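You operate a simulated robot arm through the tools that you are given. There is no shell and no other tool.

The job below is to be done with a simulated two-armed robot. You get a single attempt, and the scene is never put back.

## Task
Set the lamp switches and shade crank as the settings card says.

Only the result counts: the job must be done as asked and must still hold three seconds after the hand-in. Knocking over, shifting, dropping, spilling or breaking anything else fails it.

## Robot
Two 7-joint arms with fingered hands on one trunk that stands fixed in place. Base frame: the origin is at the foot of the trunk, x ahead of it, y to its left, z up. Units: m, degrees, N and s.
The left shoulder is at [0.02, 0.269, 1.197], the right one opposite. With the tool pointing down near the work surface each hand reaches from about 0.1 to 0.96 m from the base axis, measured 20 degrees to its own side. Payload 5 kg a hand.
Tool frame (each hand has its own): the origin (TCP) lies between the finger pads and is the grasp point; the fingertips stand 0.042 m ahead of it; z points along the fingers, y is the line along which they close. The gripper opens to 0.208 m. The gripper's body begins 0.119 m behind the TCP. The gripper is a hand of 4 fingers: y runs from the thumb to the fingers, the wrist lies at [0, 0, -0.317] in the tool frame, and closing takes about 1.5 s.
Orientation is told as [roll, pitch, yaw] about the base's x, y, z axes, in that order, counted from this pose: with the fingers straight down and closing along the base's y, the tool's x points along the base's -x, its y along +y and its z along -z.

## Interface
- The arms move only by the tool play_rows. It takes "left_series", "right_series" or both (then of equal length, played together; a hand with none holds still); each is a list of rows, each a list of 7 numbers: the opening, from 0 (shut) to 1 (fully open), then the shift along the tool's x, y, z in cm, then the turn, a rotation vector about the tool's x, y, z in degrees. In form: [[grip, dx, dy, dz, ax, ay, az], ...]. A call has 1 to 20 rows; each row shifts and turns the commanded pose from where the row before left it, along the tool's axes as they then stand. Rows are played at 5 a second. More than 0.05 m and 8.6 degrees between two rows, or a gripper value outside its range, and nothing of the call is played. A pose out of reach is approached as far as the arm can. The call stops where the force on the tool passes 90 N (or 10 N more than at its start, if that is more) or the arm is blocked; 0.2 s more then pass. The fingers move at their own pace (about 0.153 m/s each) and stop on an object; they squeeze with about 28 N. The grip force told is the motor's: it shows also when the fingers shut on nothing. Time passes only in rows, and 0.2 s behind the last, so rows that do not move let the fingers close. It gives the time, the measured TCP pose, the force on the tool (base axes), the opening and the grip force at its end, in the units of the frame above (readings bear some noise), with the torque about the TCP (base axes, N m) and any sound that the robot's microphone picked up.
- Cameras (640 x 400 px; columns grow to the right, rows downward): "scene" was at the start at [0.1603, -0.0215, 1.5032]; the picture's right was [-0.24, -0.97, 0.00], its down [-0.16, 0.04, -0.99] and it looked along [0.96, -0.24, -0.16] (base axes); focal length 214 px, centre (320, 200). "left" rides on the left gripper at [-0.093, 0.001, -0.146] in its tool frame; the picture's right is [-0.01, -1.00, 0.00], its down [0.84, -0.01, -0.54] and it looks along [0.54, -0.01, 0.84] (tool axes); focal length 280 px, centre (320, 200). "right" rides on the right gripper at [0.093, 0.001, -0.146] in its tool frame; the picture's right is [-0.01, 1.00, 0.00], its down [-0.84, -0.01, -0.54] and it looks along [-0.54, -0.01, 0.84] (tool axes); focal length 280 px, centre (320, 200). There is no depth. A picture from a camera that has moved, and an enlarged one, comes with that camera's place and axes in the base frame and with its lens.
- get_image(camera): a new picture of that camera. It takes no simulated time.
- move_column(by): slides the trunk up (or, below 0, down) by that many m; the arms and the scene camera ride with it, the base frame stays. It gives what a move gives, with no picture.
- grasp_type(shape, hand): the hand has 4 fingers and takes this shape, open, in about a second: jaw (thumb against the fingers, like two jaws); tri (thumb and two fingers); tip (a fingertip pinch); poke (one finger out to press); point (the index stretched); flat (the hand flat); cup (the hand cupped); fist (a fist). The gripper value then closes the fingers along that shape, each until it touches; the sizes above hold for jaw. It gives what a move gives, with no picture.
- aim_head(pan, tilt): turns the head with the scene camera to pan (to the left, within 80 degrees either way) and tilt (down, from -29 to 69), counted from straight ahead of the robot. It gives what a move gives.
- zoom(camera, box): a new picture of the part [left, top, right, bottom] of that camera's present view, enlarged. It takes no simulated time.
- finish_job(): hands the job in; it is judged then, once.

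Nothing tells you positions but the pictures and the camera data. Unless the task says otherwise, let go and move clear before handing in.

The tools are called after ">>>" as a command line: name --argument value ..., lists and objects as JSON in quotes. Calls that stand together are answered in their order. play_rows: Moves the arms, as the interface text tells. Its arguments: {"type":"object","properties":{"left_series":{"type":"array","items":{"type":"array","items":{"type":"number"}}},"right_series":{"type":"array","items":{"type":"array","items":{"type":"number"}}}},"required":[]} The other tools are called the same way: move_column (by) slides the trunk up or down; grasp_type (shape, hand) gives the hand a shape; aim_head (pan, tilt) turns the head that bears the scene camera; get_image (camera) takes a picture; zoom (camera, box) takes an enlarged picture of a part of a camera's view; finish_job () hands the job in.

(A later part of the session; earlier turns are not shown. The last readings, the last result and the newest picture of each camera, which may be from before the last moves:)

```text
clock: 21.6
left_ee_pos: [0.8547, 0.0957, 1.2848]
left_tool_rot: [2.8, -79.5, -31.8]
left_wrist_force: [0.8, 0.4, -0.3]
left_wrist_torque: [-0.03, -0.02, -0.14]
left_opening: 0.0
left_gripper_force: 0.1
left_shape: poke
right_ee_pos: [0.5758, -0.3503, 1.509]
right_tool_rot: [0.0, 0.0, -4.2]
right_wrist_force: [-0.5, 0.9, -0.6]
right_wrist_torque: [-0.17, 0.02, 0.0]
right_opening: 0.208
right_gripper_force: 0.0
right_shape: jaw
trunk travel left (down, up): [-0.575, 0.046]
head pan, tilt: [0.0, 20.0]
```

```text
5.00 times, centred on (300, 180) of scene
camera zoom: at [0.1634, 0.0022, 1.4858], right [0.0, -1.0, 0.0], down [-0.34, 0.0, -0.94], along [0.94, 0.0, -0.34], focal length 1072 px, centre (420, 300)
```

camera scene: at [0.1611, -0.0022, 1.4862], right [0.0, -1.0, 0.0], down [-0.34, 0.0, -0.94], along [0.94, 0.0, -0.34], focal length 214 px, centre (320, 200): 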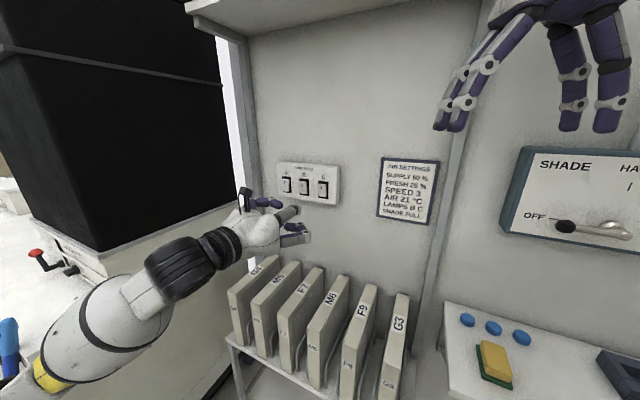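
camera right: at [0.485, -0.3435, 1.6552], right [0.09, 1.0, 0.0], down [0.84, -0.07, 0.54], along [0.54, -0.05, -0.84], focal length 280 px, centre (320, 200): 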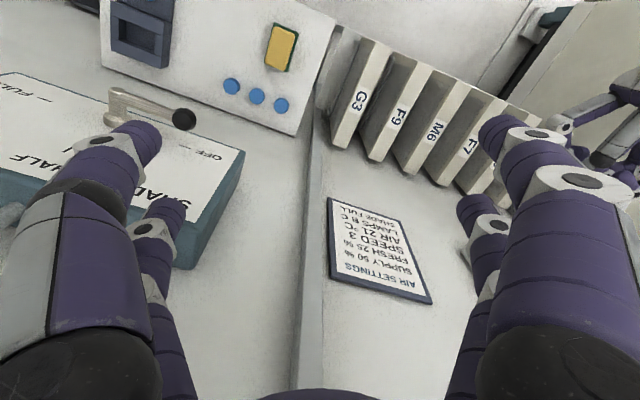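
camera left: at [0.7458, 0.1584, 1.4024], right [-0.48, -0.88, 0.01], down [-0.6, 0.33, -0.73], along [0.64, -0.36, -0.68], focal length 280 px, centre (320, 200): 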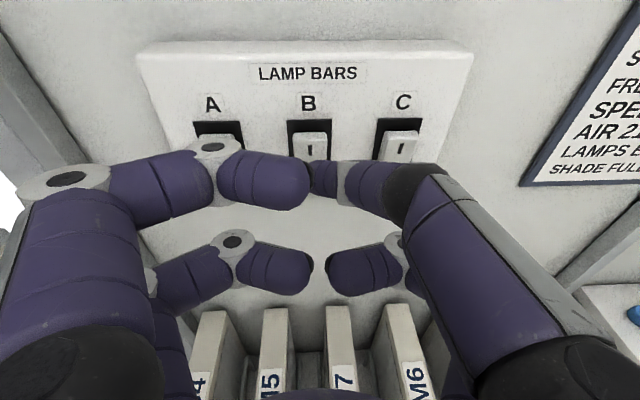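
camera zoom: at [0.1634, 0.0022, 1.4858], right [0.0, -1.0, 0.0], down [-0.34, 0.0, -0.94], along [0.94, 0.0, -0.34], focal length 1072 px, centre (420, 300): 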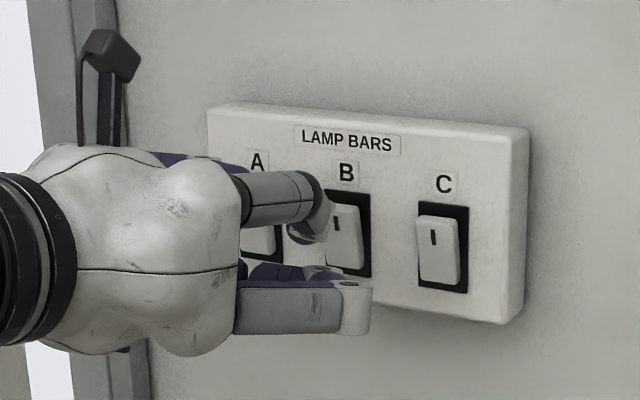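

The tip is lined up with B's upper end, about 4.5 cm out. I'll approach it along the wall normal, dropping about 3 mm.

>>> play_rows --left_series '[[1, -0.11, 0.05, 1.2, 0, 0, 0], [1, -0.11, 0.05, 1.2, 0, 0, 0], [1, -0.11, 0.05, 1.2, 0, 0, 0], [1, 0, 0, 0, 0, 0, 0]]'

>>> zoom --camera "left" --box '[220, 60, 420, 215]'

>>> zoom --camera "scene" --box '[240, 140, 360, 220]'

```text
clock: 22.6
left_ee_pos: [0.8887, 0.0788, 1.2788]
left_tool_rot: [3.0, -79.5, -32.2]
left_wrist_force: [-0.2, -0.4, 0.3]
left_wrist_torque: [-0.01, 0.01, 0.01]
left_opening: 0.0
left_gripper_force: 0.2
left_shape: poke
right_ee_pos: [0.5766, -0.3525, 1.5094]
right_tool_rot: [0.0, 0.1, -4.2]
right_wrist_force: [-0.6, -0.8, 0.5]
right_wrist_torque: [0.01, 0.02, 0.01]
right_opening: 0.2083
right_gripper_force: 0.1
right_shape: jaw
trunk travel left (down, up): [-0.575, 0.046]
head pan, tilt: [0.0, 20.0]
```

```text
2.58 times, centred on (320, 138) of left
camera zoom: at [0.7775, 0.1404, 1.3979], right [-0.48, -0.88, 0.0], down [-0.6, 0.33, -0.73], along [0.64, -0.36, -0.68], focal length 724 px, centre (320, 361)
```

zoom: 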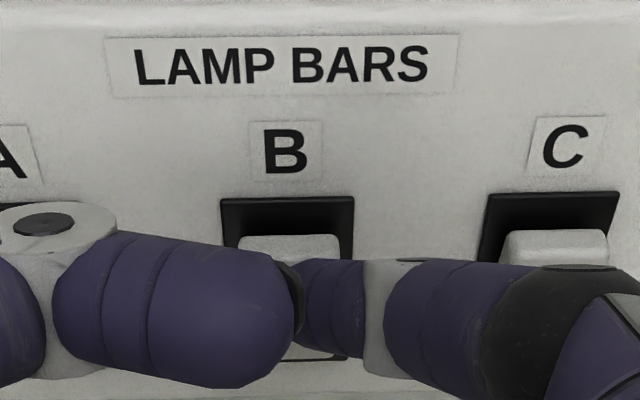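

```text
5.00 times, centred on (300, 180) of scene
camera zoom: at [0.1632, 0.0011, 1.4858], right [0.0, -1.0, 0.0], down [-0.34, 0.0, -0.94], along [0.94, 0.0, -0.34], focal length 1072 px, centre (420, 300)
```

zoom: 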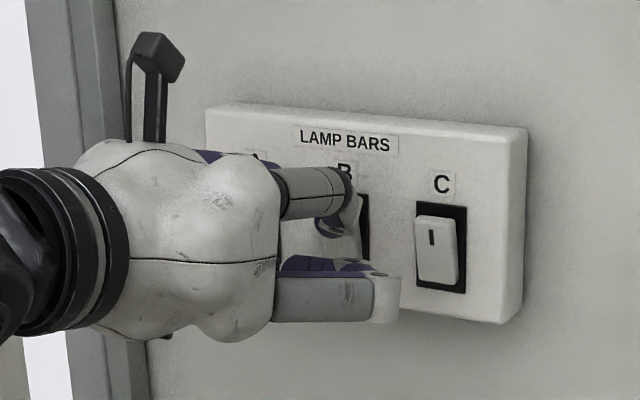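

The tip is just in front of B's upper half. I'll press in half-centimetre steps.

>>> play_rows --left_series '[[1, -0.09, 0.02, 0.49, 0, 0, 0], [1, 0, 0, 0, 0, 0, 0]]'

>>> play_rows --left_series '[[1, -0.09, 0.02, 0.49, 0, 0, 0], [1, 0, 0, 0, 0, 0, 0]]'

>>> zoom --camera "left" --box '[220, 60, 420, 215]'

>>> zoom --camera "scene" --box '[240, 140, 360, 220]'

```text
clock: 23.2
left_ee_pos: [0.8913, 0.0763, 1.2792]
left_tool_rot: [3.0, -79.5, -32.0]
left_wrist_force: [-0.2, -0.1, 0.6]
left_wrist_torque: [0.01, -0.01, 0.03]
left_opening: 0.0
left_gripper_force: 0.0
left_shape: poke
right_ee_pos: [0.5752, -0.3531, 1.5087]
right_tool_rot: [0.0, -0.1, -4.2]
right_wrist_force: [0.4, 0.1, -0.4]
right_wrist_torque: [-0.04, -0.02, -0.01]
right_opening: 0.2078
right_gripper_force: 0.1
right_shape: jaw
trunk travel left (down, up): [-0.575, 0.046]
head pan, tilt: [0.0, 20.0]
```

```text
clock: 23.8
left_ee_pos: [0.8936, 0.074, 1.2804]
left_tool_rot: [3.1, -79.5, -32.1]
left_wrist_force: [-16.8, 7.9, -1.6]
left_wrist_torque: [0.08, 0.17, -0.02]
left_opening: 0.0
left_gripper_force: 0.2
left_shape: poke
right_ee_pos: [0.5735, -0.3515, 1.5094]
right_tool_rot: [0.0, -0.2, -4.2]
right_wrist_force: [-0.1, 0.0, 0.2]
right_wrist_torque: [0.0, -0.01, 0.01]
right_opening: 0.2082
right_gripper_force: 0.1
right_shape: jaw
trunk travel left (down, up): [-0.575, 0.046]
head pan, tilt: [0.0, 20.0]
```

```text
2.58 times, centred on (320, 138) of left
camera zoom: at [0.7843, 0.1368, 1.398], right [-0.48, -0.88, 0.0], down [-0.6, 0.33, -0.73], along [0.64, -0.36, -0.68], focal length 724 px, centre (320, 361)
```

zoom: 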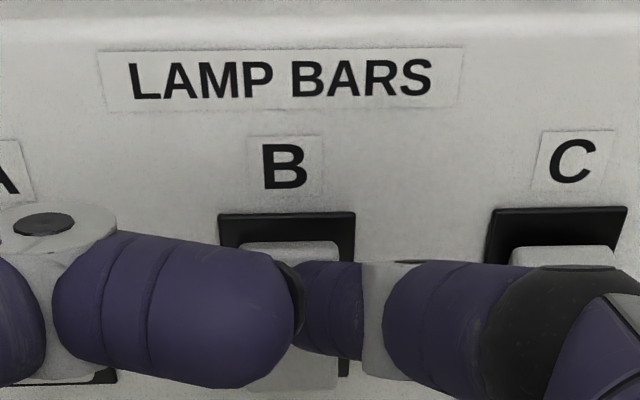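

```text
5.00 times, centred on (300, 180) of scene
camera zoom: at [0.1618, 0.0017, 1.486], right [0.0, -1.0, 0.0], down [-0.34, 0.0, -0.94], along [0.94, 0.0, -0.34], focal length 1072 px, centre (420, 300)
```

zoom: 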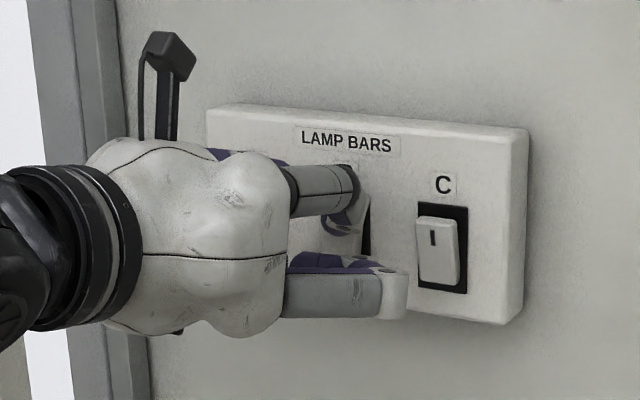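

There's contact at about 17 N and B's lower part looks like it is lifting. I'll press a little more to be sure, then back off.

>>> play_rows --left_series '[[1, -0.07, 0.02, 0.34, 0, 0, 0], [1, 0, 0, 0, 0, 0, 0]]'

>>> play_rows --left_series '[[1, 0.45, -0.12, -2.46, 0, 0, 0], [1, 0.45, -0.12, -2.46, 0, 0, 0], [1, 0, 0, 0, 0, 0, 0]]'

>>> get_image --camera "left"

>>> zoom --camera "scene" --box '[240, 140, 360, 220]'

```text
clock: 24.4
left_ee_pos: [0.896, 0.0726, 1.2822]
left_tool_rot: [3.2, -79.5, -32.4]
left_wrist_force: [-39.3, 12.1, -1.0]
left_wrist_torque: [0.08, 0.29, -0.19]
left_opening: 0.0
left_gripper_force: 0.3
left_shape: poke
right_ee_pos: [0.5718, -0.351, 1.51]
right_tool_rot: [-0.1, -0.3, -4.2]
right_wrist_force: [0.4, -0.3, 0.7]
right_wrist_torque: [-0.01, -0.01, -0.04]
right_opening: 0.208
right_gripper_force: 0.1
right_shape: jaw
trunk travel left (down, up): [-0.575, 0.046]
head pan, tilt: [0.0, 20.0]
```

```text
clock: 25.2
left_ee_pos: [0.8547, 0.0946, 1.2792]
left_tool_rot: [3.0, -79.4, -32.1]
left_wrist_force: [-0.4, 0.5, 0.3]
left_wrist_torque: [0.02, 0.0, 0.05]
left_opening: 0.0001
left_gripper_force: 0.1
left_shape: poke
right_ee_pos: [0.5752, -0.3529, 1.5092]
right_tool_rot: [0.0, 0.0, -4.2]
right_wrist_force: [-0.3, 0.1, 0.7]
right_wrist_torque: [0.03, -0.06, 0.0]
right_opening: 0.2079
right_gripper_force: 0.1
right_shape: jaw
trunk travel left (down, up): [-0.575, 0.046]
head pan, tilt: [0.0, 20.0]
```

```text
taken
camera left: at [0.7446, 0.1569, 1.3961], right [-0.48, -0.88, 0.0], down [-0.6, 0.33, -0.73], along [0.64, -0.36, -0.68], focal length 280 px, centre (320, 200)
```

left: 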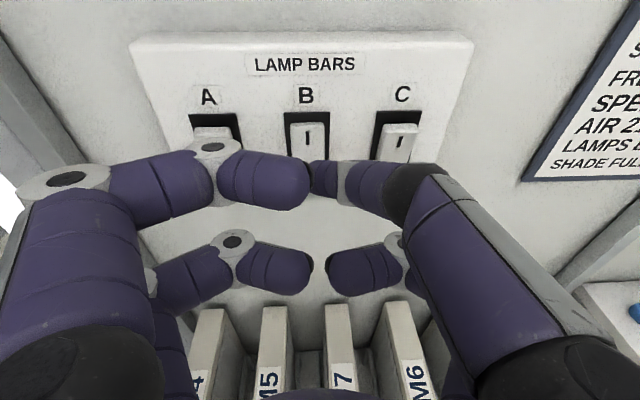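

```text
5.00 times, centred on (300, 180) of scene
camera zoom: at [0.1631, 0.0008, 1.4857], right [0.0, -1.0, 0.0], down [-0.34, 0.0, -0.94], along [0.94, 0.0, -0.34], focal length 1072 px, centre (420, 300)
```

zoom: 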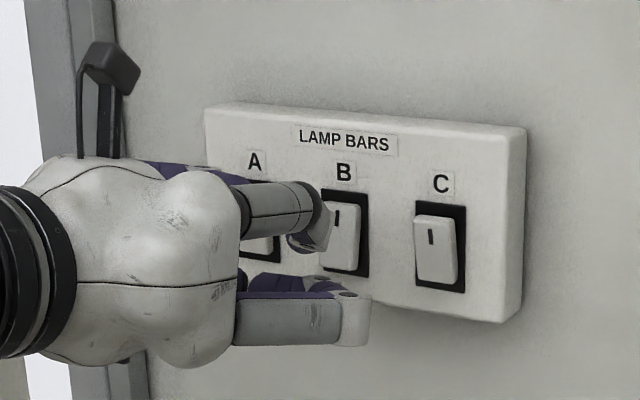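

B has flipped with its upper end now recessed. Next I'll shift 8 cm right to C's upper end and approach it the same way.

>>> play_rows --left_series '[[1, -0.15, -2.65, 0.15, 0, 0, 0], [1, -0.15, -2.65, 0.15, 0, 0, 0], [1, -0.15, -2.65, 0.15, 0, 0, 0], [1, 0, 0, 0, 0, 0, 0]]'

>>> get_image --camera "left"

>>> zoom --camera "scene" --box '[240, 140, 360, 220]'

```text
clock: 26.2
left_ee_pos: [0.8187, 0.0206, 1.2813]
left_tool_rot: [2.8, -79.4, -31.8]
left_wrist_force: [0.0, 0.3, -0.6]
left_wrist_torque: [0.0, -0.03, -0.05]
left_opening: 0.0
left_gripper_force: 0.0
left_shape: poke
right_ee_pos: [0.5757, -0.3505, 1.5103]
right_tool_rot: [-0.1, 0.0, -4.1]
right_wrist_force: [0.4, 0.4, -0.1]
right_wrist_torque: [-0.13, -0.01, 0.0]
right_opening: 0.208
right_gripper_force: 0.0
right_shape: jaw
trunk travel left (down, up): [-0.575, 0.046]
head pan, tilt: [0.0, 20.0]
```

```text
taken
camera left: at [0.7081, 0.083, 1.4002], right [-0.48, -0.88, 0.01], down [-0.6, 0.33, -0.73], along [0.64, -0.36, -0.68], focal length 280 px, centre (320, 200)
```

left: 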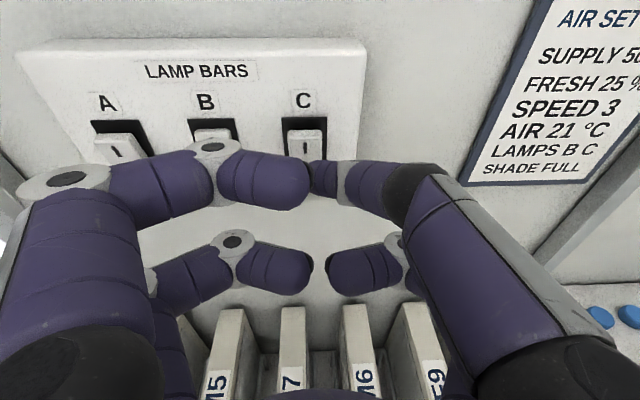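

```text
5.00 times, centred on (300, 180) of scene
camera zoom: at [0.1631, 0.002, 1.4858], right [0.0, -1.0, 0.0], down [-0.34, 0.0, -0.94], along [0.94, 0.0, -0.34], focal length 1072 px, centre (420, 300)
```

zoom: 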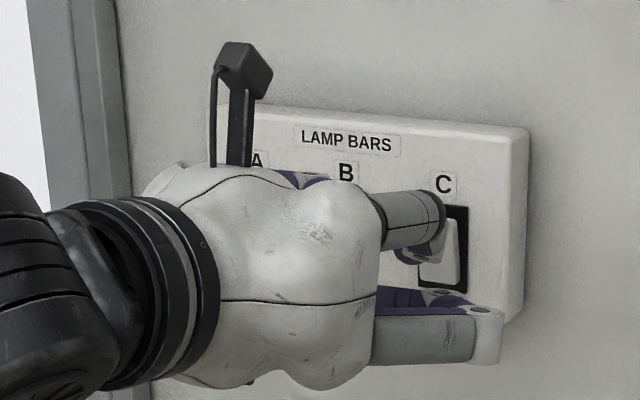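

The tip is lined up with C's upper end. Approaching along the wall normal now.

>>> play_rows --left_series '[[1, -0.2, 0.05, 1.18, 0, 0, 0], [1, -0.2, 0.05, 1.18, 0, 0, 0], [1, -0.2, 0.05, 1.18, 0, 0, 0], [1, 0, 0, 0, 0, 0, 0]]'

>>> zoom --camera "left" --box '[220, 60, 420, 215]'

>>> zoom --camera "scene" --box '[240, 140, 360, 220]'

```text
clock: 27.2
left_ee_pos: [0.8538, 0.0045, 1.2816]
left_tool_rot: [3.1, -79.5, -32.1]
left_wrist_force: [-0.1, 1.1, -0.2]
left_wrist_torque: [0.0, -0.03, 0.01]
left_opening: 0.0
left_gripper_force: 0.1
left_shape: poke
right_ee_pos: [0.5752, -0.3531, 1.5099]
right_tool_rot: [0.0, -0.1, -4.2]
right_wrist_force: [-0.6, -0.1, -0.2]
right_wrist_torque: [-0.03, 0.0, -0.02]
right_opening: 0.208
right_gripper_force: 0.1
right_shape: jaw
trunk travel left (down, up): [-0.575, 0.046]
head pan, tilt: [0.0, 20.0]
```

```text
2.58 times, centred on (320, 138) of left
camera zoom: at [0.7426, 0.0663, 1.3987], right [-0.48, -0.88, 0.0], down [-0.6, 0.33, -0.73], along [0.64, -0.36, -0.68], focal length 724 px, centre (320, 361)
```

zoom: 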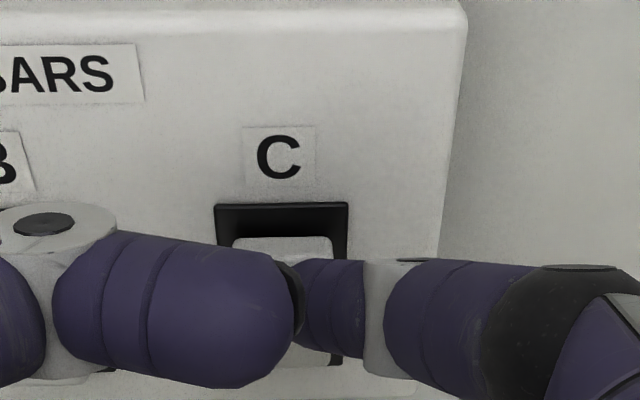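

```text
5.00 times, centred on (300, 180) of scene
camera zoom: at [0.1631, 0.0011, 1.4858], right [0.0, -1.0, 0.0], down [-0.34, 0.0, -0.94], along [0.94, 0.0, -0.34], focal length 1072 px, centre (420, 300)
```

zoom: 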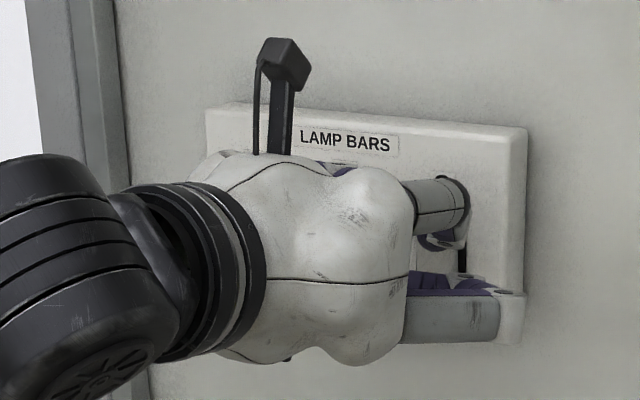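

The tip is just in front of C's upper half and the curled fingers clear the plate by over 2 cm. Pressing in small steps.

>>> play_rows --left_series '[[1, -0.09, 0.02, 0.49, 0, 0, 0], [1, 0, 0, 0, 0, 0, 0]]'

>>> play_rows --left_series '[[1, -0.09, 0.02, 0.49, 0, 0, 0], [1, 0, 0, 0, 0, 0, 0]]'

>>> zoom --camera "left" --box '[220, 60, 420, 215]'

```text
clock: 27.8
left_ee_pos: [0.8566, 0.0014, 1.2798]
left_tool_rot: [3.0, -79.5, -32.1]
left_wrist_force: [0.0, -0.9, 0.4]
left_wrist_torque: [0.0, -0.03, -0.03]
left_opening: 0.0
left_gripper_force: 0.0
left_shape: poke
right_ee_pos: [0.5751, -0.3524, 1.5084]
right_tool_rot: [0.0, 0.0, -4.2]
right_wrist_force: [0.2, -0.7, -0.1]
right_wrist_torque: [0.0, 0.03, -0.01]
right_opening: 0.2079
right_gripper_force: 0.1
right_shape: jaw
trunk travel left (down, up): [-0.575, 0.046]
head pan, tilt: [0.0, 20.0]
```

```text
clock: 28.4
left_ee_pos: [0.8581, 0.0009, 1.282]
left_tool_rot: [3.1, -79.5, -32.1]
left_wrist_force: [-17.8, 7.0, -1.0]
left_wrist_torque: [0.06, 0.23, -0.09]
left_opening: 0.0001
left_gripper_force: 0.0
left_shape: poke
right_ee_pos: [0.5741, -0.3525, 1.509]
right_tool_rot: [-0.1, -0.1, -4.3]
right_wrist_force: [0.7, -0.3, -0.4]
right_wrist_torque: [0.01, 0.0, -0.02]
right_opening: 0.208
right_gripper_force: 0.0
right_shape: jaw
trunk travel left (down, up): [-0.575, 0.046]
head pan, tilt: [0.0, 20.0]
```

```text
2.58 times, centred on (320, 138) of left
camera zoom: at [0.7487, 0.0639, 1.3996], right [-0.48, -0.88, 0.0], down [-0.6, 0.33, -0.73], along [0.64, -0.36, -0.68], focal length 724 px, centre (320, 361)
```

zoom: 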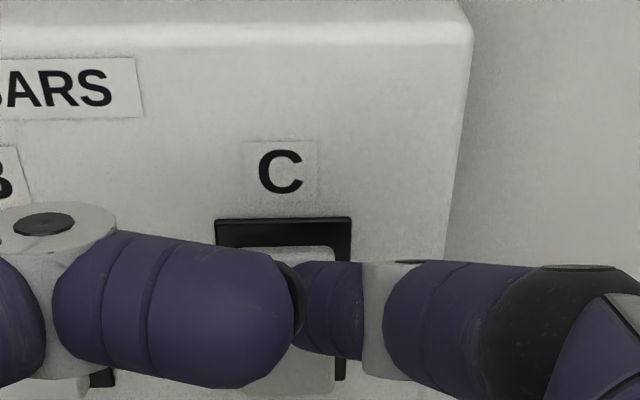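

C behaves exactly as B did. One more slight press, then I'll back well off and inspect all three.

>>> play_rows --left_series '[[1, -0.07, 0.02, 0.34, 0, 0, 0], [1, 0, 0, 0, 0, 0, 0]]'

>>> play_rows --left_series '[[1, 0.45, -0.12, -2.46, 0, 0, 0], [1, 0.45, -0.12, -2.46, 0, 0, 0], [1, 0.6, 0, -4, 0, 0, 0], [1, 0.6, 0, -4, 0, 0, 0], [1, 0.6, 1, -4, 0, 0, 0], [1, 2, 2, -4, 0, 0, 0], [1, 2, 3, -3, 0, 0, 0], [1, 0, 0, 0, 0, 0, 0]]'

>>> aim_head --pan -14 --tilt 15

>>> get_image --camera "scene"

>>> get_image --camera "left"

```text
clock: 29.0
left_ee_pos: [0.8593, 0.001, 1.2839]
left_tool_rot: [3.2, -79.6, -32.3]
left_wrist_force: [-38.4, 12.9, -0.4]
left_wrist_torque: [0.1, 0.25, -0.19]
left_opening: 0.0
left_gripper_force: 0.1
left_shape: poke
right_ee_pos: [0.5719, -0.3516, 1.5103]
right_tool_rot: [-0.1, -0.2, -4.2]
right_wrist_force: [-0.6, -0.3, -0.4]
right_wrist_torque: [-0.04, -0.02, -0.01]
right_opening: 0.2077
right_gripper_force: 0.0
right_shape: jaw
trunk travel left (down, up): [-0.575, 0.046]
head pan, tilt: [0.0, 20.0]
```

```text
clock: 30.8
left_ee_pos: [0.6762, 0.1681, 1.2551]
left_tool_rot: [3.2, -79.4, -32.3]
left_wrist_force: [1.1, -1.5, -0.2]
left_wrist_torque: [0.06, 0.02, 0.13]
left_opening: 0.0002
left_gripper_force: 0.1
left_shape: poke
right_ee_pos: [0.5751, -0.3561, 1.5088]
right_tool_rot: [0.1, -0.1, -4.3]
right_wrist_force: [0.4, -2.0, -0.4]
right_wrist_torque: [0.24, 0.03, 0.0]
right_opening: 0.208
right_gripper_force: 0.0
right_shape: jaw
trunk travel left (down, up): [-0.575, 0.046]
head pan, tilt: [0.0, 20.0]
```

```text
clock: 31.6
left_ee_pos: [0.6765, 0.1685, 1.2549]
left_tool_rot: [2.9, -79.4, -32.1]
left_wrist_force: [-0.3, -0.4, 0.3]
left_wrist_torque: [-0.02, 0.04, 0.01]
left_opening: 0.0
left_gripper_force: 0.1
left_shape: poke
right_ee_pos: [0.5758, -0.3539, 1.509]
right_tool_rot: [0.0, 0.0, -4.1]
right_wrist_force: [0.0, 0.0, 0.1]
right_wrist_torque: [0.03, 0.06, 0.0]
right_opening: 0.208
right_gripper_force: 0.1
right_shape: jaw
trunk travel left (down, up): [-0.575, 0.046]
head pan, tilt: [-14.0, 15.0]
```

```text
taken
camera scene: at [0.161, -0.0218, 1.4939], right [-0.24, -0.97, 0.0], down [-0.25, 0.06, -0.97], along [0.94, -0.23, -0.26], focal length 214 px, centre (320, 200)
```

scene: 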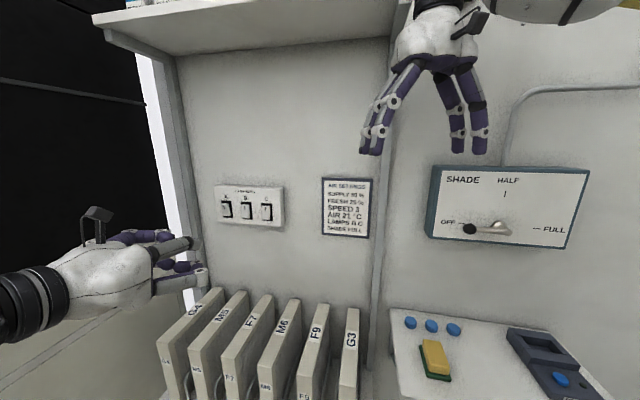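

```text
taken
camera left: at [0.5666, 0.2321, 1.3733], right [-0.48, -0.88, 0.0], down [-0.6, 0.33, -0.73], along [0.64, -0.36, -0.68], focal length 280 px, centre (320, 200)
```

left: 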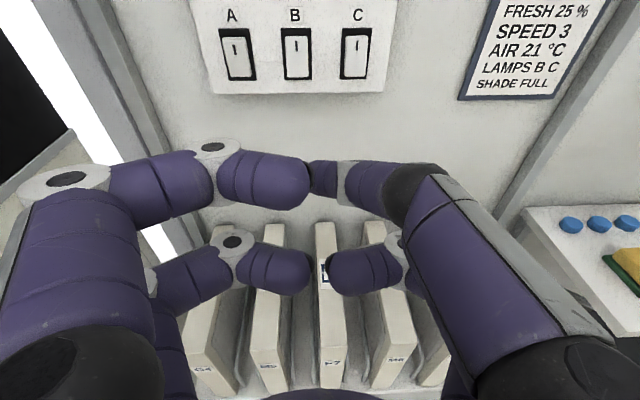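

>>> zoom --camera "scene" --box '[210, 180, 290, 232]'

>>> zoom --camera "left" --box '[190, 0, 400, 110]'

>>> zoom --camera "scene" --box '[420, 155, 600, 265]'

```text
7.69 times, centred on (250, 206) of scene
camera zoom: at [0.161, -0.0218, 1.4939], right [-0.24, -0.97, 0.0], down [-0.25, 0.06, -0.97], along [0.94, -0.23, -0.26], focal length 1650 px, centre (858, 154)
```

zoom: 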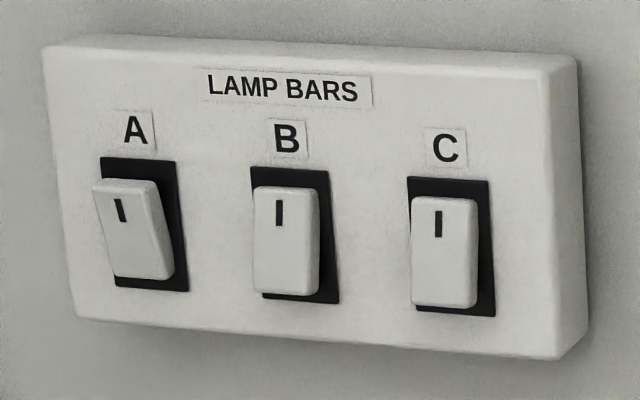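

```text
3.05 times, centred on (295, 55) of left
camera zoom: at [0.5666, 0.2321, 1.3733], right [-0.48, -0.88, 0.0], down [-0.6, 0.33, -0.73], along [0.64, -0.36, -0.68], focal length 854 px, centre (396, 642)
```

zoom: 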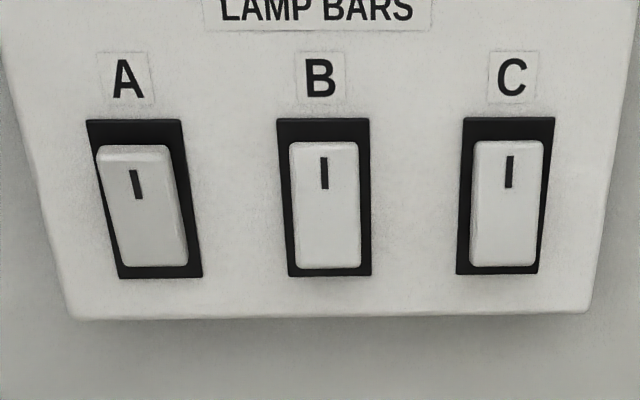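

```text
3.56 times, centred on (510, 210) of scene
camera zoom: at [0.161, -0.0218, 1.4939], right [-0.24, -0.97, 0.0], down [-0.25, 0.06, -0.97], along [0.94, -0.23, -0.26], focal length 763 px, centre (-356, 164)
```

zoom: 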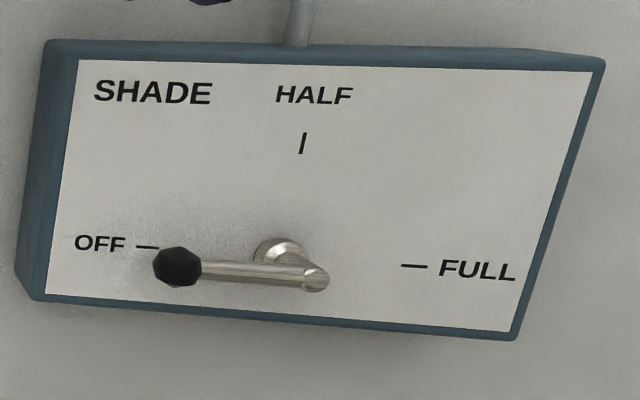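

The switches are now as the card says: A off, B and C on. For the crank I put the pivot near [0.544, -0.622, 1.270], lever length about 9 cm, lever plane about 6 cm out from the box face. Next I'll pull the right hand back from the wall and look at its poke shape.

>>> play_rows --right_series '[[1, 4, 1, 0, 0, 0, 0], [1, 4, 1, 0, 0, 0, 0], [1, 4, 1, 0, 0, 0, 0], [1, 0, 0, 0, 0, 0, 0]]'

>>> grasp_type --shape "poke" --hand "right"

>>> aim_head --pan -30 --tilt 5

>>> get_image --camera "scene"

>>> get_image --camera "right"

```text
clock: 32.6
left_ee_pos: [0.678, 0.1693, 1.255]
left_tool_rot: [2.8, -79.3, -31.8]
left_wrist_force: [1.1, 0.2, 0.1]
left_wrist_torque: [-0.02, 0.01, -0.02]
left_opening: 0.0002
left_gripper_force: 0.1
left_shape: poke
right_ee_pos: [0.4621, -0.3151, 1.5086]
right_tool_rot: [0.0, 0.0, -4.2]
right_wrist_force: [1.7, -0.4, -0.3]
right_wrist_torque: [0.08, 0.2, 0.04]
right_opening: 0.2078
right_gripper_force: 0.0
right_shape: jaw
trunk travel left (down, up): [-0.575, 0.046]
head pan, tilt: [-14.0, 15.0]
```

```text
clock: 33.5
left_ee_pos: [0.6754, 0.17, 1.2558]
left_tool_rot: [3.0, -79.3, -32.0]
left_wrist_force: [-0.2, -0.6, 0.9]
left_wrist_torque: [-0.03, 0.01, 0.01]
left_opening: 0.0
left_gripper_force: 0.1
left_shape: poke
right_ee_pos: [0.4592, -0.3148, 1.5102]
right_tool_rot: [0.0, 0.0, -4.2]
right_wrist_force: [-0.5, -0.8, -0.3]
right_wrist_torque: [-0.01, -0.04, 0.01]
right_opening: 0.0
right_gripper_force: 0.2
right_shape: poke
trunk travel left (down, up): [-0.575, 0.046]
head pan, tilt: [-14.0, 15.0]
```

```text
clock: 34.3
left_ee_pos: [0.6767, 0.1698, 1.2553]
left_tool_rot: [3.0, -79.4, -31.9]
left_wrist_force: [0.0, 0.0, 0.4]
left_wrist_torque: [0.01, -0.01, 0.0]
left_opening: 0.0
left_gripper_force: 0.1
left_shape: poke
right_ee_pos: [0.4596, -0.3129, 1.5097]
right_tool_rot: [0.0, -0.1, -4.2]
right_wrist_force: [-0.6, -0.6, -0.5]
right_wrist_torque: [-0.02, -0.01, 0.03]
right_opening: 0.0
right_gripper_force: 0.1
right_shape: poke
trunk travel left (down, up): [-0.575, 0.046]
head pan, tilt: [-30.0, 5.0]
```

```text
taken
camera scene: at [0.1497, -0.0449, 1.5101], right [-0.5, -0.87, 0.0], down [-0.08, 0.04, -1.0], along [0.86, -0.5, -0.09], focal length 214 px, centre (320, 200)
```

scene: 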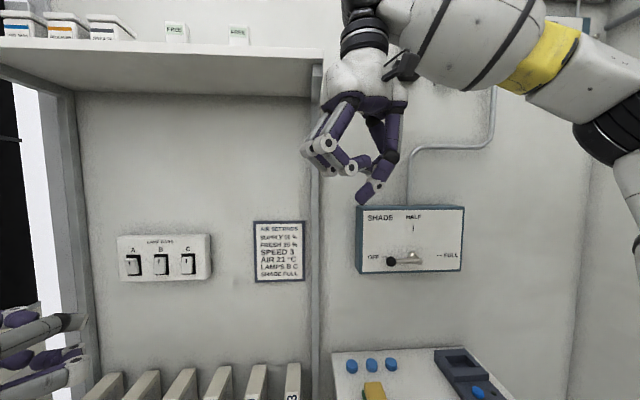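

```text
taken
camera right: at [0.367, -0.3064, 1.657], right [0.09, 1.0, 0.0], down [0.84, -0.07, 0.54], along [0.54, -0.05, -0.84], focal length 280 px, centre (320, 200)
```

right: 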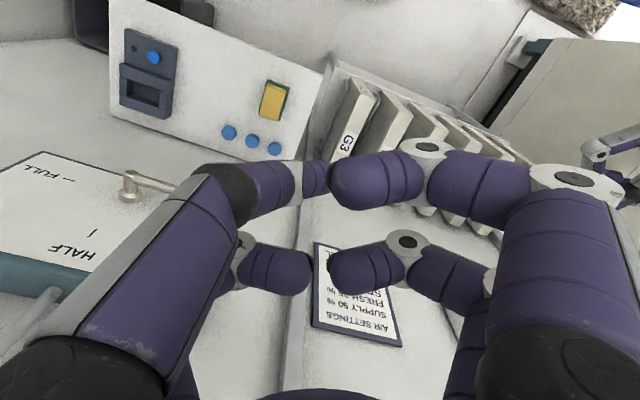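

I'll zoom on the right hand to measure how far the poke finger extends past the others.

>>> zoom --camera "scene" --box '[285, 70, 435, 215]'

```text
2.76 times, centred on (360, 142) of scene
camera zoom: at [0.1497, -0.0449, 1.5101], right [-0.5, -0.87, 0.0], down [-0.08, 0.04, -1.0], along [0.86, -0.5, -0.09], focal length 592 px, centre (210, 359)
```

zoom: 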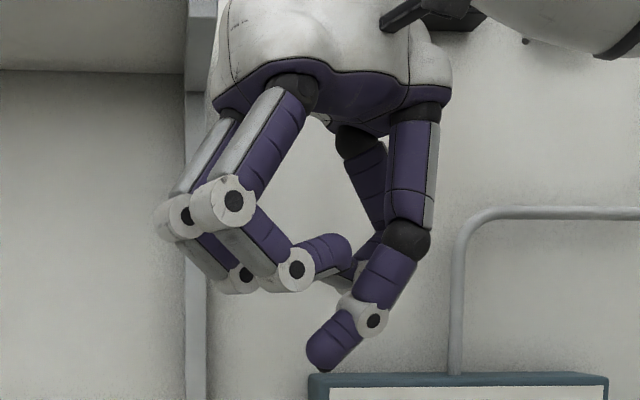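

The right poke tip sits on the tool axis 4.2 cm ahead of the TCP and about 5 cm past the other fingers, which is good for pushing the lever. I'll yaw the right hand to about -46°, lower it, and move it across in front of the crank, staying clear of the lever.

>>> play_rows --right_series '[[1, 0, 0, 4.58, 0, 0, 7], [1, 0, 0, 4.58, 0, 0, 7], [1, 0, 0, 4.58, 0, 0, 7], [1, 0, 0, 4.58, 0, 0, 7], [1, 0, 0, 4.58, 0, 0, 7], [1, 0, 0, 4.58, 0, 0, 7], [1, 0, 0, 0, 0, 0, 0]]'

>>> get_image --camera "scene"

```text
clock: 35.9
left_ee_pos: [0.6789, 0.1696, 1.2532]
left_tool_rot: [2.6, -79.3, -31.6]
left_wrist_force: [2.0, -0.7, -1.8]
left_wrist_torque: [-0.09, -0.05, -0.15]
left_opening: 0.0
left_gripper_force: 0.0
left_shape: poke
right_ee_pos: [0.5028, -0.3132, 1.2523]
right_tool_rot: [-0.2, 0.7, -42.9]
right_wrist_force: [2.3, 0.1, -0.8]
right_wrist_torque: [0.02, 0.25, -0.01]
right_opening: 0.0
right_gripper_force: 0.1
right_shape: poke
right hand out of reach, approached as far as the arm can: row 5, 6
trunk travel left (down, up): [-0.575, 0.046]
head pan, tilt: [-30.0, 5.0]
```

```text
taken
camera scene: at [0.1521, -0.045, 1.5098], right [-0.5, -0.87, 0.0], down [-0.08, 0.04, -1.0], along [0.86, -0.5, -0.09], focal length 214 px, centre (320, 200)
```

scene: 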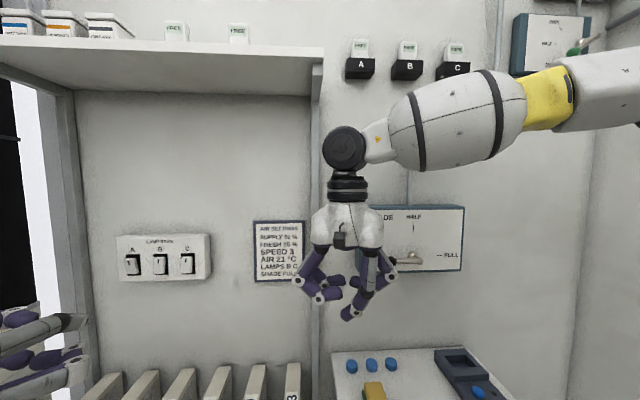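

The arm hit a limit on the last two rows (it's at yaw -43°). I also notice labelled boxes A, B, C and another panel higher up, so I'll zoom to see what those are.

>>> zoom --camera "scene" --box '[330, 0, 640, 100]'

>>> aim_head --pan -40 --tilt -20

>>> get_image --camera "scene"

```text
2.06 times, centred on (485, 50) of scene
camera zoom: at [0.1521, -0.045, 1.5098], right [-0.5, -0.87, 0.0], down [-0.08, 0.04, -1.0], along [0.86, -0.5, -0.09], focal length 443 px, centre (-21, 510)
```

zoom: 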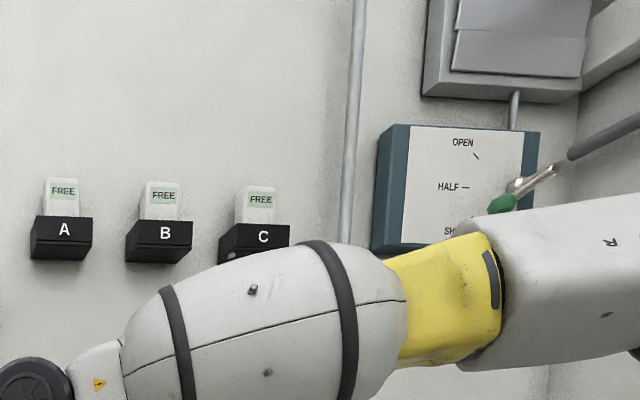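

```text
clock: 36.8
left_ee_pos: [0.677, 0.1698, 1.2555]
left_tool_rot: [2.9, -79.3, -31.9]
left_wrist_force: [0.4, 0.2, 0.1]
left_wrist_torque: [-0.04, -0.03, -0.01]
left_opening: 0.0
left_gripper_force: 0.1
left_shape: poke
right_ee_pos: [0.5006, -0.3127, 1.2549]
right_tool_rot: [-0.2, 0.6, -42.9]
right_wrist_force: [-0.1, 0.2, -0.4]
right_wrist_torque: [-0.03, -0.02, -0.03]
right_opening: 0.0002
right_gripper_force: 0.0
right_shape: poke
trunk travel left (down, up): [-0.575, 0.046]
head pan, tilt: [-40.0, -20.0]
```

```text
taken
camera scene: at [0.1285, -0.0476, 1.5473], right [-0.64, -0.77, 0.0], down [0.26, -0.22, -0.94], along [0.72, -0.6, 0.34], focal length 214 px, centre (320, 200)
```

scene: 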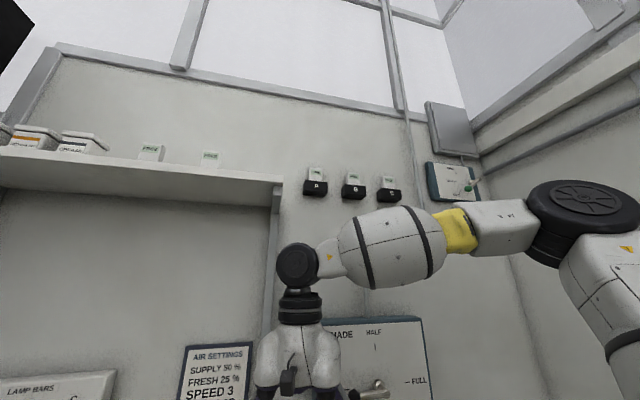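

That upper box is a separate OPEN/HALF/SHUT lever and the A/B/C holders are just tag racks, so neither is part of the job. I'll move the right hand sideways in front of the crank with the fingers still down.

>>> play_rows --right_series '[[1, -2.72, -2.93, 0.2, 0, 0, 0], [1, -2.72, -2.93, 0.2, 0, 0, 0], [1, -2.72, -2.93, 0.2, 0, 0, 0], [1, -2.72, -2.93, 0.2, 0, 0, 0], [1, -2.72, -2.93, 0.2, 0, 0, 0], [1, 0, 0, 0, 0, 0, 0]]'

>>> aim_head --pan -40 --tilt 10

>>> get_image --camera "scene"

>>> get_image --camera "right"

```text
clock: 38.2
left_ee_pos: [0.6759, 0.1723, 1.2557]
left_tool_rot: [2.7, -79.5, -31.6]
left_wrist_force: [-0.3, 1.2, -0.1]
left_wrist_torque: [-0.02, 0.0, -0.15]
left_opening: 0.0
left_gripper_force: 0.1
left_shape: poke
right_ee_pos: [0.5029, -0.513, 1.2443]
right_tool_rot: [-0.3, 0.4, -42.6]
right_wrist_force: [0.0, 2.5, -0.2]
right_wrist_torque: [-0.23, 0.0, -0.01]
right_opening: 0.0
right_gripper_force: 0.1
right_shape: poke
trunk travel left (down, up): [-0.575, 0.046]
head pan, tilt: [-40.0, -20.0]
```

```text
clock: 39.1
left_ee_pos: [0.6768, 0.1705, 1.2549]
left_tool_rot: [3.1, -79.3, -32.0]
left_wrist_force: [0.0, 0.3, 0.2]
left_wrist_torque: [0.02, 0.0, 0.06]
left_opening: 0.0
left_gripper_force: 0.0
left_shape: poke
right_ee_pos: [0.5033, -0.5166, 1.2425]
right_tool_rot: [-0.2, 0.6, -42.8]
right_wrist_force: [-0.3, 0.2, 0.0]
right_wrist_torque: [0.08, 0.01, 0.0]
right_opening: 0.0001
right_gripper_force: 0.0
right_shape: poke
trunk travel left (down, up): [-0.575, 0.046]
head pan, tilt: [-40.0, 10.0]
```

```text
taken
camera scene: at [0.1415, -0.0594, 1.5021], right [-0.64, -0.77, 0.0], down [-0.13, 0.11, -0.98], along [0.75, -0.63, -0.17], focal length 214 px, centre (320, 200)
```

scene: 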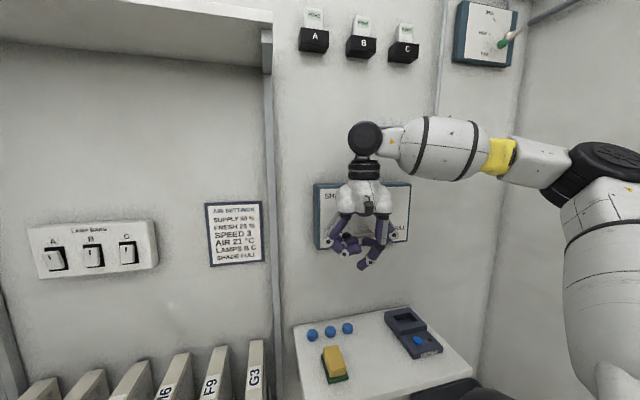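

```text
taken
camera right: at [0.438, -0.4529, 1.39], right [0.69, 0.72, 0.0], down [0.62, -0.58, 0.53], along [0.38, -0.37, -0.85], focal length 280 px, centre (320, 200)
```

right: 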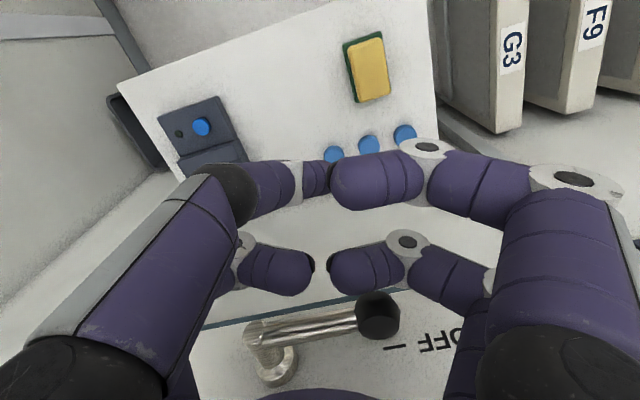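

The views agree on the crank: lever plane n≈0.761 and box face n≈0.815. Now I'll pitch the right hand forward in stages, watching for reach limits.

>>> play_rows --right_series '[[1, 0, 0, 0, 0, -8.1, 0], [1, 0, 0, 0, 0, -8.1, 0], [1, 0, 0, 0, 0, -8.1, 0], [1, 0, 0, 0, 0, -8.1, 0], [1, 0, 0, 0, 0, 0, 0]]'

>>> get_image --camera "scene"

>>> get_image --camera "right"

```text
clock: 40.3
left_ee_pos: [0.6723, 0.1731, 1.2571]
left_tool_rot: [2.8, -79.7, -31.7]
left_wrist_force: [-0.9, -0.2, 0.5]
left_wrist_torque: [0.04, -0.01, -0.02]
left_opening: 0.0001
left_gripper_force: 0.1
left_shape: poke
right_ee_pos: [0.5585, -0.581, 1.2865]
right_tool_rot: [-0.9, -30.7, -41.0]
right_wrist_force: [-55.8, 60.5, -26.6]
right_wrist_torque: [1.49, -0.16, -1.42]
right_opening: 0.0003
right_gripper_force: 0.0
right_shape: poke
right hand out of reach, approached as far as the arm can: row 2, 3, 4
trunk travel left (down, up): [-0.575, 0.046]
head pan, tilt: [-40.0, 10.0]
```

```text
taken
camera scene: at [0.1374, -0.0548, 1.5024], right [-0.64, -0.77, 0.0], down [-0.13, 0.11, -0.99], along [0.75, -0.63, -0.17], focal length 214 px, centre (320, 200)
```

scene: 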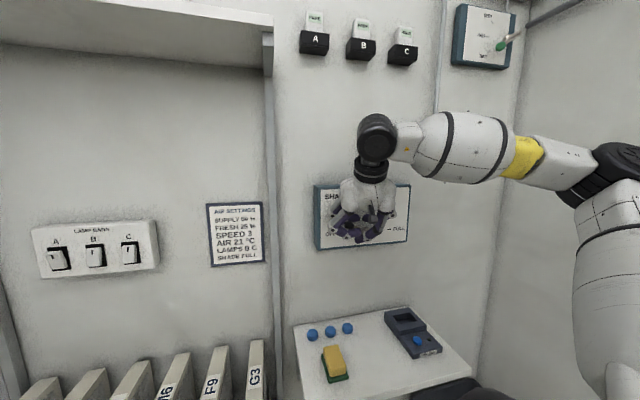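

```text
taken
camera right: at [0.4446, -0.4774, 1.3652], right [0.67, 0.74, -0.01], down [0.34, -0.3, 0.89], along [0.66, -0.6, -0.45], focal length 280 px, centre (320, 200)
```

right: 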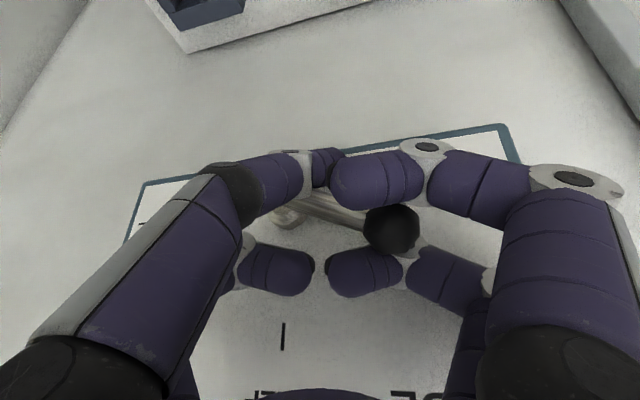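

The arm couldn't hold the wrist back while pitching, drifted forward, and the fingers are pressing on something (about 87 N). I'll reverse that same path right away.

>>> play_rows --right_series '[[1, 2.36, 0.3, 0.03, 0, 7.7, 0], [1, 2.33, 0.3, 0.36, 0, 7.7, 0], [1, 2.27, 0.3, 0.66, 0, 7.7, 0], [1, 2.16, 0.3, 0.95, 0, 7.6, 0], [1, 0, 0, 0, 0, 0, 0]]'

>>> get_image --camera "right"

>>> get_image --camera "scene"

```text
clock: 41.5
left_ee_pos: [0.6759, 0.1719, 1.2557]
left_tool_rot: [2.9, -79.5, -31.9]
left_wrist_force: [-0.2, 1.0, 0.0]
left_wrist_torque: [-0.02, 0.03, -0.1]
left_opening: 0.0002
left_gripper_force: 0.0
left_shape: poke
right_ee_pos: [0.5125, -0.5238, 1.2387]
right_tool_rot: [-0.3, -1.2, -42.8]
right_wrist_force: [-1.0, 1.4, 0.8]
right_wrist_torque: [-0.19, -0.08, -0.01]
right_opening: 0.0
right_gripper_force: 0.1
right_shape: poke
trunk travel left (down, up): [-0.575, 0.046]
head pan, tilt: [-40.0, 10.0]
```

```text
taken
camera right: at [0.4446, -0.4569, 1.3829], right [0.69, 0.72, -0.01], down [0.6, -0.57, 0.56], along [0.4, -0.39, -0.83], focal length 280 px, centre (320, 200)
```

right: 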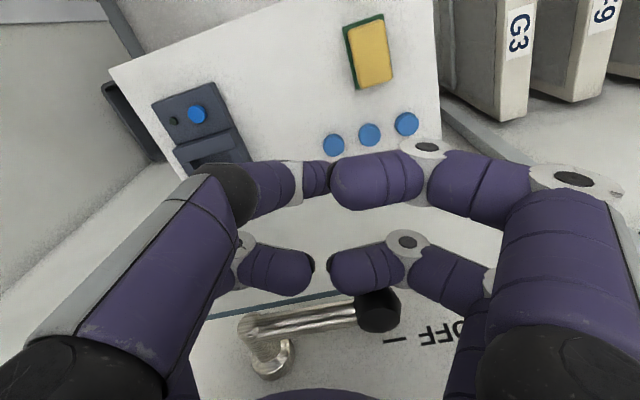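

```text
taken
camera scene: at [0.1403, -0.0571, 1.5023], right [-0.64, -0.77, 0.0], down [-0.13, 0.11, -0.99], along [0.75, -0.63, -0.17], focal length 214 px, centre (320, 200)
```

scene: 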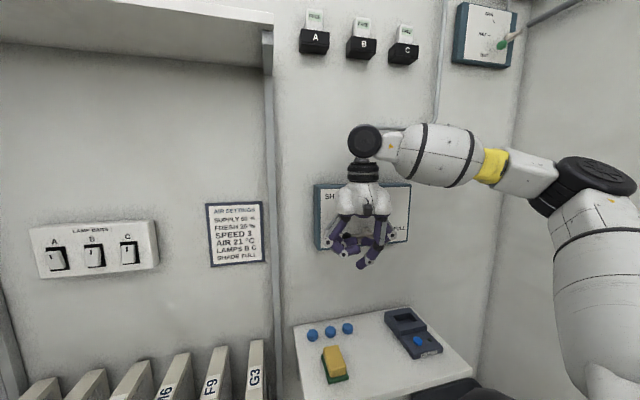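

The force is released and the lever is still at OFF. The right arm is too folded at this height, so I'll raise both hands and lower the trunk; that puts the shoulder further from the crank and gives the wrist room.

>>> play_rows --left_series '[[1, -4.4, 0, -0.8, 0, 0, 0], [1, -4.4, 0, -0.8, 0, 0, 0], [1, -4.4, 0, -0.8, 0, 0, 0], [1, -4.4, 0, -0.8, 0, 0, 0], [1, -4.4, 0, -0.8, 0, 0, 0], [1, 0, 0, 0, 0, 0, 0]]' --right_series '[[1, 0.4, 0, -4.2, 0, 0, 0], [1, 0.4, 0, -4.2, 0, 0, 0], [1, 0.4, 0, -4.2, 0, 0, 0], [1, 0.4, 0, -4.2, 0, 0, 0], [1, 0.4, 0, -4.2, 0, 0, 0], [1, 0, 0, 0, 0, 0, 0]]'

>>> get_image --camera "scene"

```text
clock: 42.9
left_ee_pos: [0.6769, 0.1652, 1.4851]
left_tool_rot: [2.8, -79.2, -31.8]
left_wrist_force: [1.5, 0.3, -0.4]
left_wrist_torque: [-0.02, -0.05, 0.0]
left_opening: 0.0
left_gripper_force: 0.0
left_shape: poke
right_ee_pos: [0.5003, -0.5073, 1.4407]
right_tool_rot: [-0.2, -0.8, -42.8]
right_wrist_force: [0.6, -0.6, -2.2]
right_wrist_torque: [0.13, 0.29, -0.02]
right_opening: 0.0
right_gripper_force: 0.1
right_shape: poke
trunk travel left (down, up): [-0.575, 0.046]
head pan, tilt: [-40.0, 10.0]
```

```text
taken
camera scene: at [0.1437, -0.0599, 1.5014], right [-0.64, -0.77, 0.0], down [-0.14, 0.11, -0.98], along [0.75, -0.63, -0.18], focal length 214 px, centre (320, 200)
```

scene: 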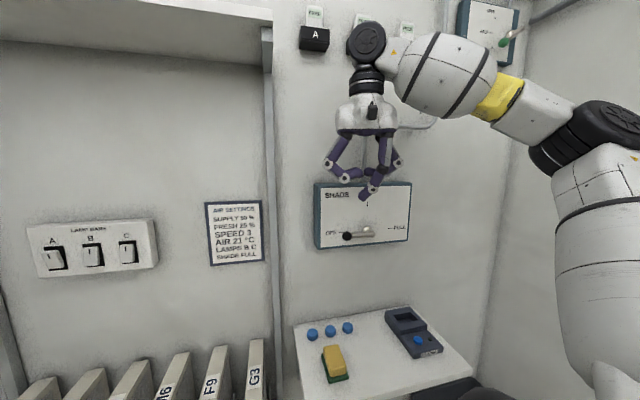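

Both hands are raised. Before lowering the trunk I'll check the space around the left arm and elbow.

>>> aim_head --pan 45 --tilt 35

>>> get_image --camera "scene"

>>> aim_head --pan -65 --tilt 40

>>> get_image --camera "scene"

```text
clock: 44.5
left_ee_pos: [0.6746, 0.1655, 1.4872]
left_tool_rot: [3.0, -79.4, -32.1]
left_wrist_force: [-0.5, 0.2, 0.1]
left_wrist_torque: [-0.02, -0.03, 0.0]
left_opening: 0.0
left_gripper_force: 0.1
left_shape: poke
right_ee_pos: [0.4991, -0.506, 1.4424]
right_tool_rot: [-0.2, -1.1, -42.8]
right_wrist_force: [-0.5, 0.5, 0.2]
right_wrist_torque: [0.02, 0.02, -0.01]
right_opening: 0.0
right_gripper_force: 0.1
right_shape: poke
trunk travel left (down, up): [-0.575, 0.046]
head pan, tilt: [45.0, 35.0]
```

```text
taken
camera scene: at [0.1327, 0.0632, 1.4619], right [0.71, -0.71, 0.0], down [-0.41, -0.41, -0.82], along [0.58, 0.58, -0.57], focal length 214 px, centre (320, 200)
```

scene: 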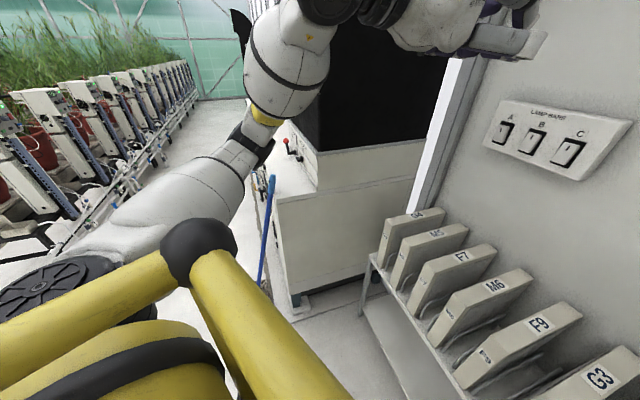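

```text
clock: 46.4
left_ee_pos: [0.6757, 0.1667, 1.4873]
left_tool_rot: [3.0, -79.4, -32.0]
left_wrist_force: [-0.8, -0.5, -0.6]
left_wrist_torque: [0.0, 0.03, 0.0]
left_opening: 0.0
left_gripper_force: 0.0
left_shape: poke
right_ee_pos: [0.499, -0.5065, 1.4432]
right_tool_rot: [-0.2, -1.1, -42.8]
right_wrist_force: [0.2, 0.1, -0.8]
right_wrist_torque: [0.0, 0.05, 0.0]
right_opening: 0.0
right_gripper_force: 0.0
right_shape: poke
trunk travel left (down, up): [-0.575, 0.046]
head pan, tilt: [-65.0, 40.0]
```

```text
taken
camera scene: at [0.1061, -0.076, 1.4544], right [-0.91, -0.42, 0.0], down [-0.27, 0.58, -0.77], along [0.32, -0.69, -0.64], focal length 214 px, centre (320, 200)
```

scene: 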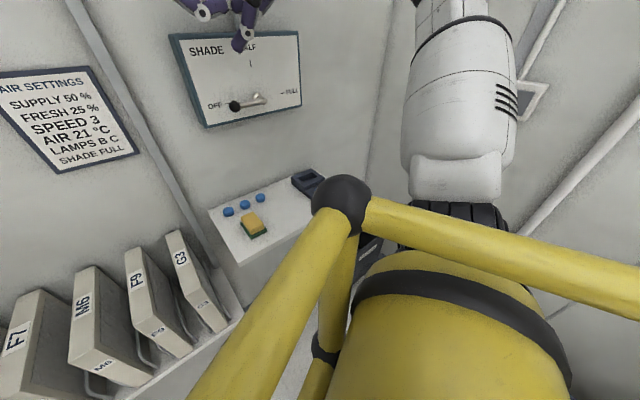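

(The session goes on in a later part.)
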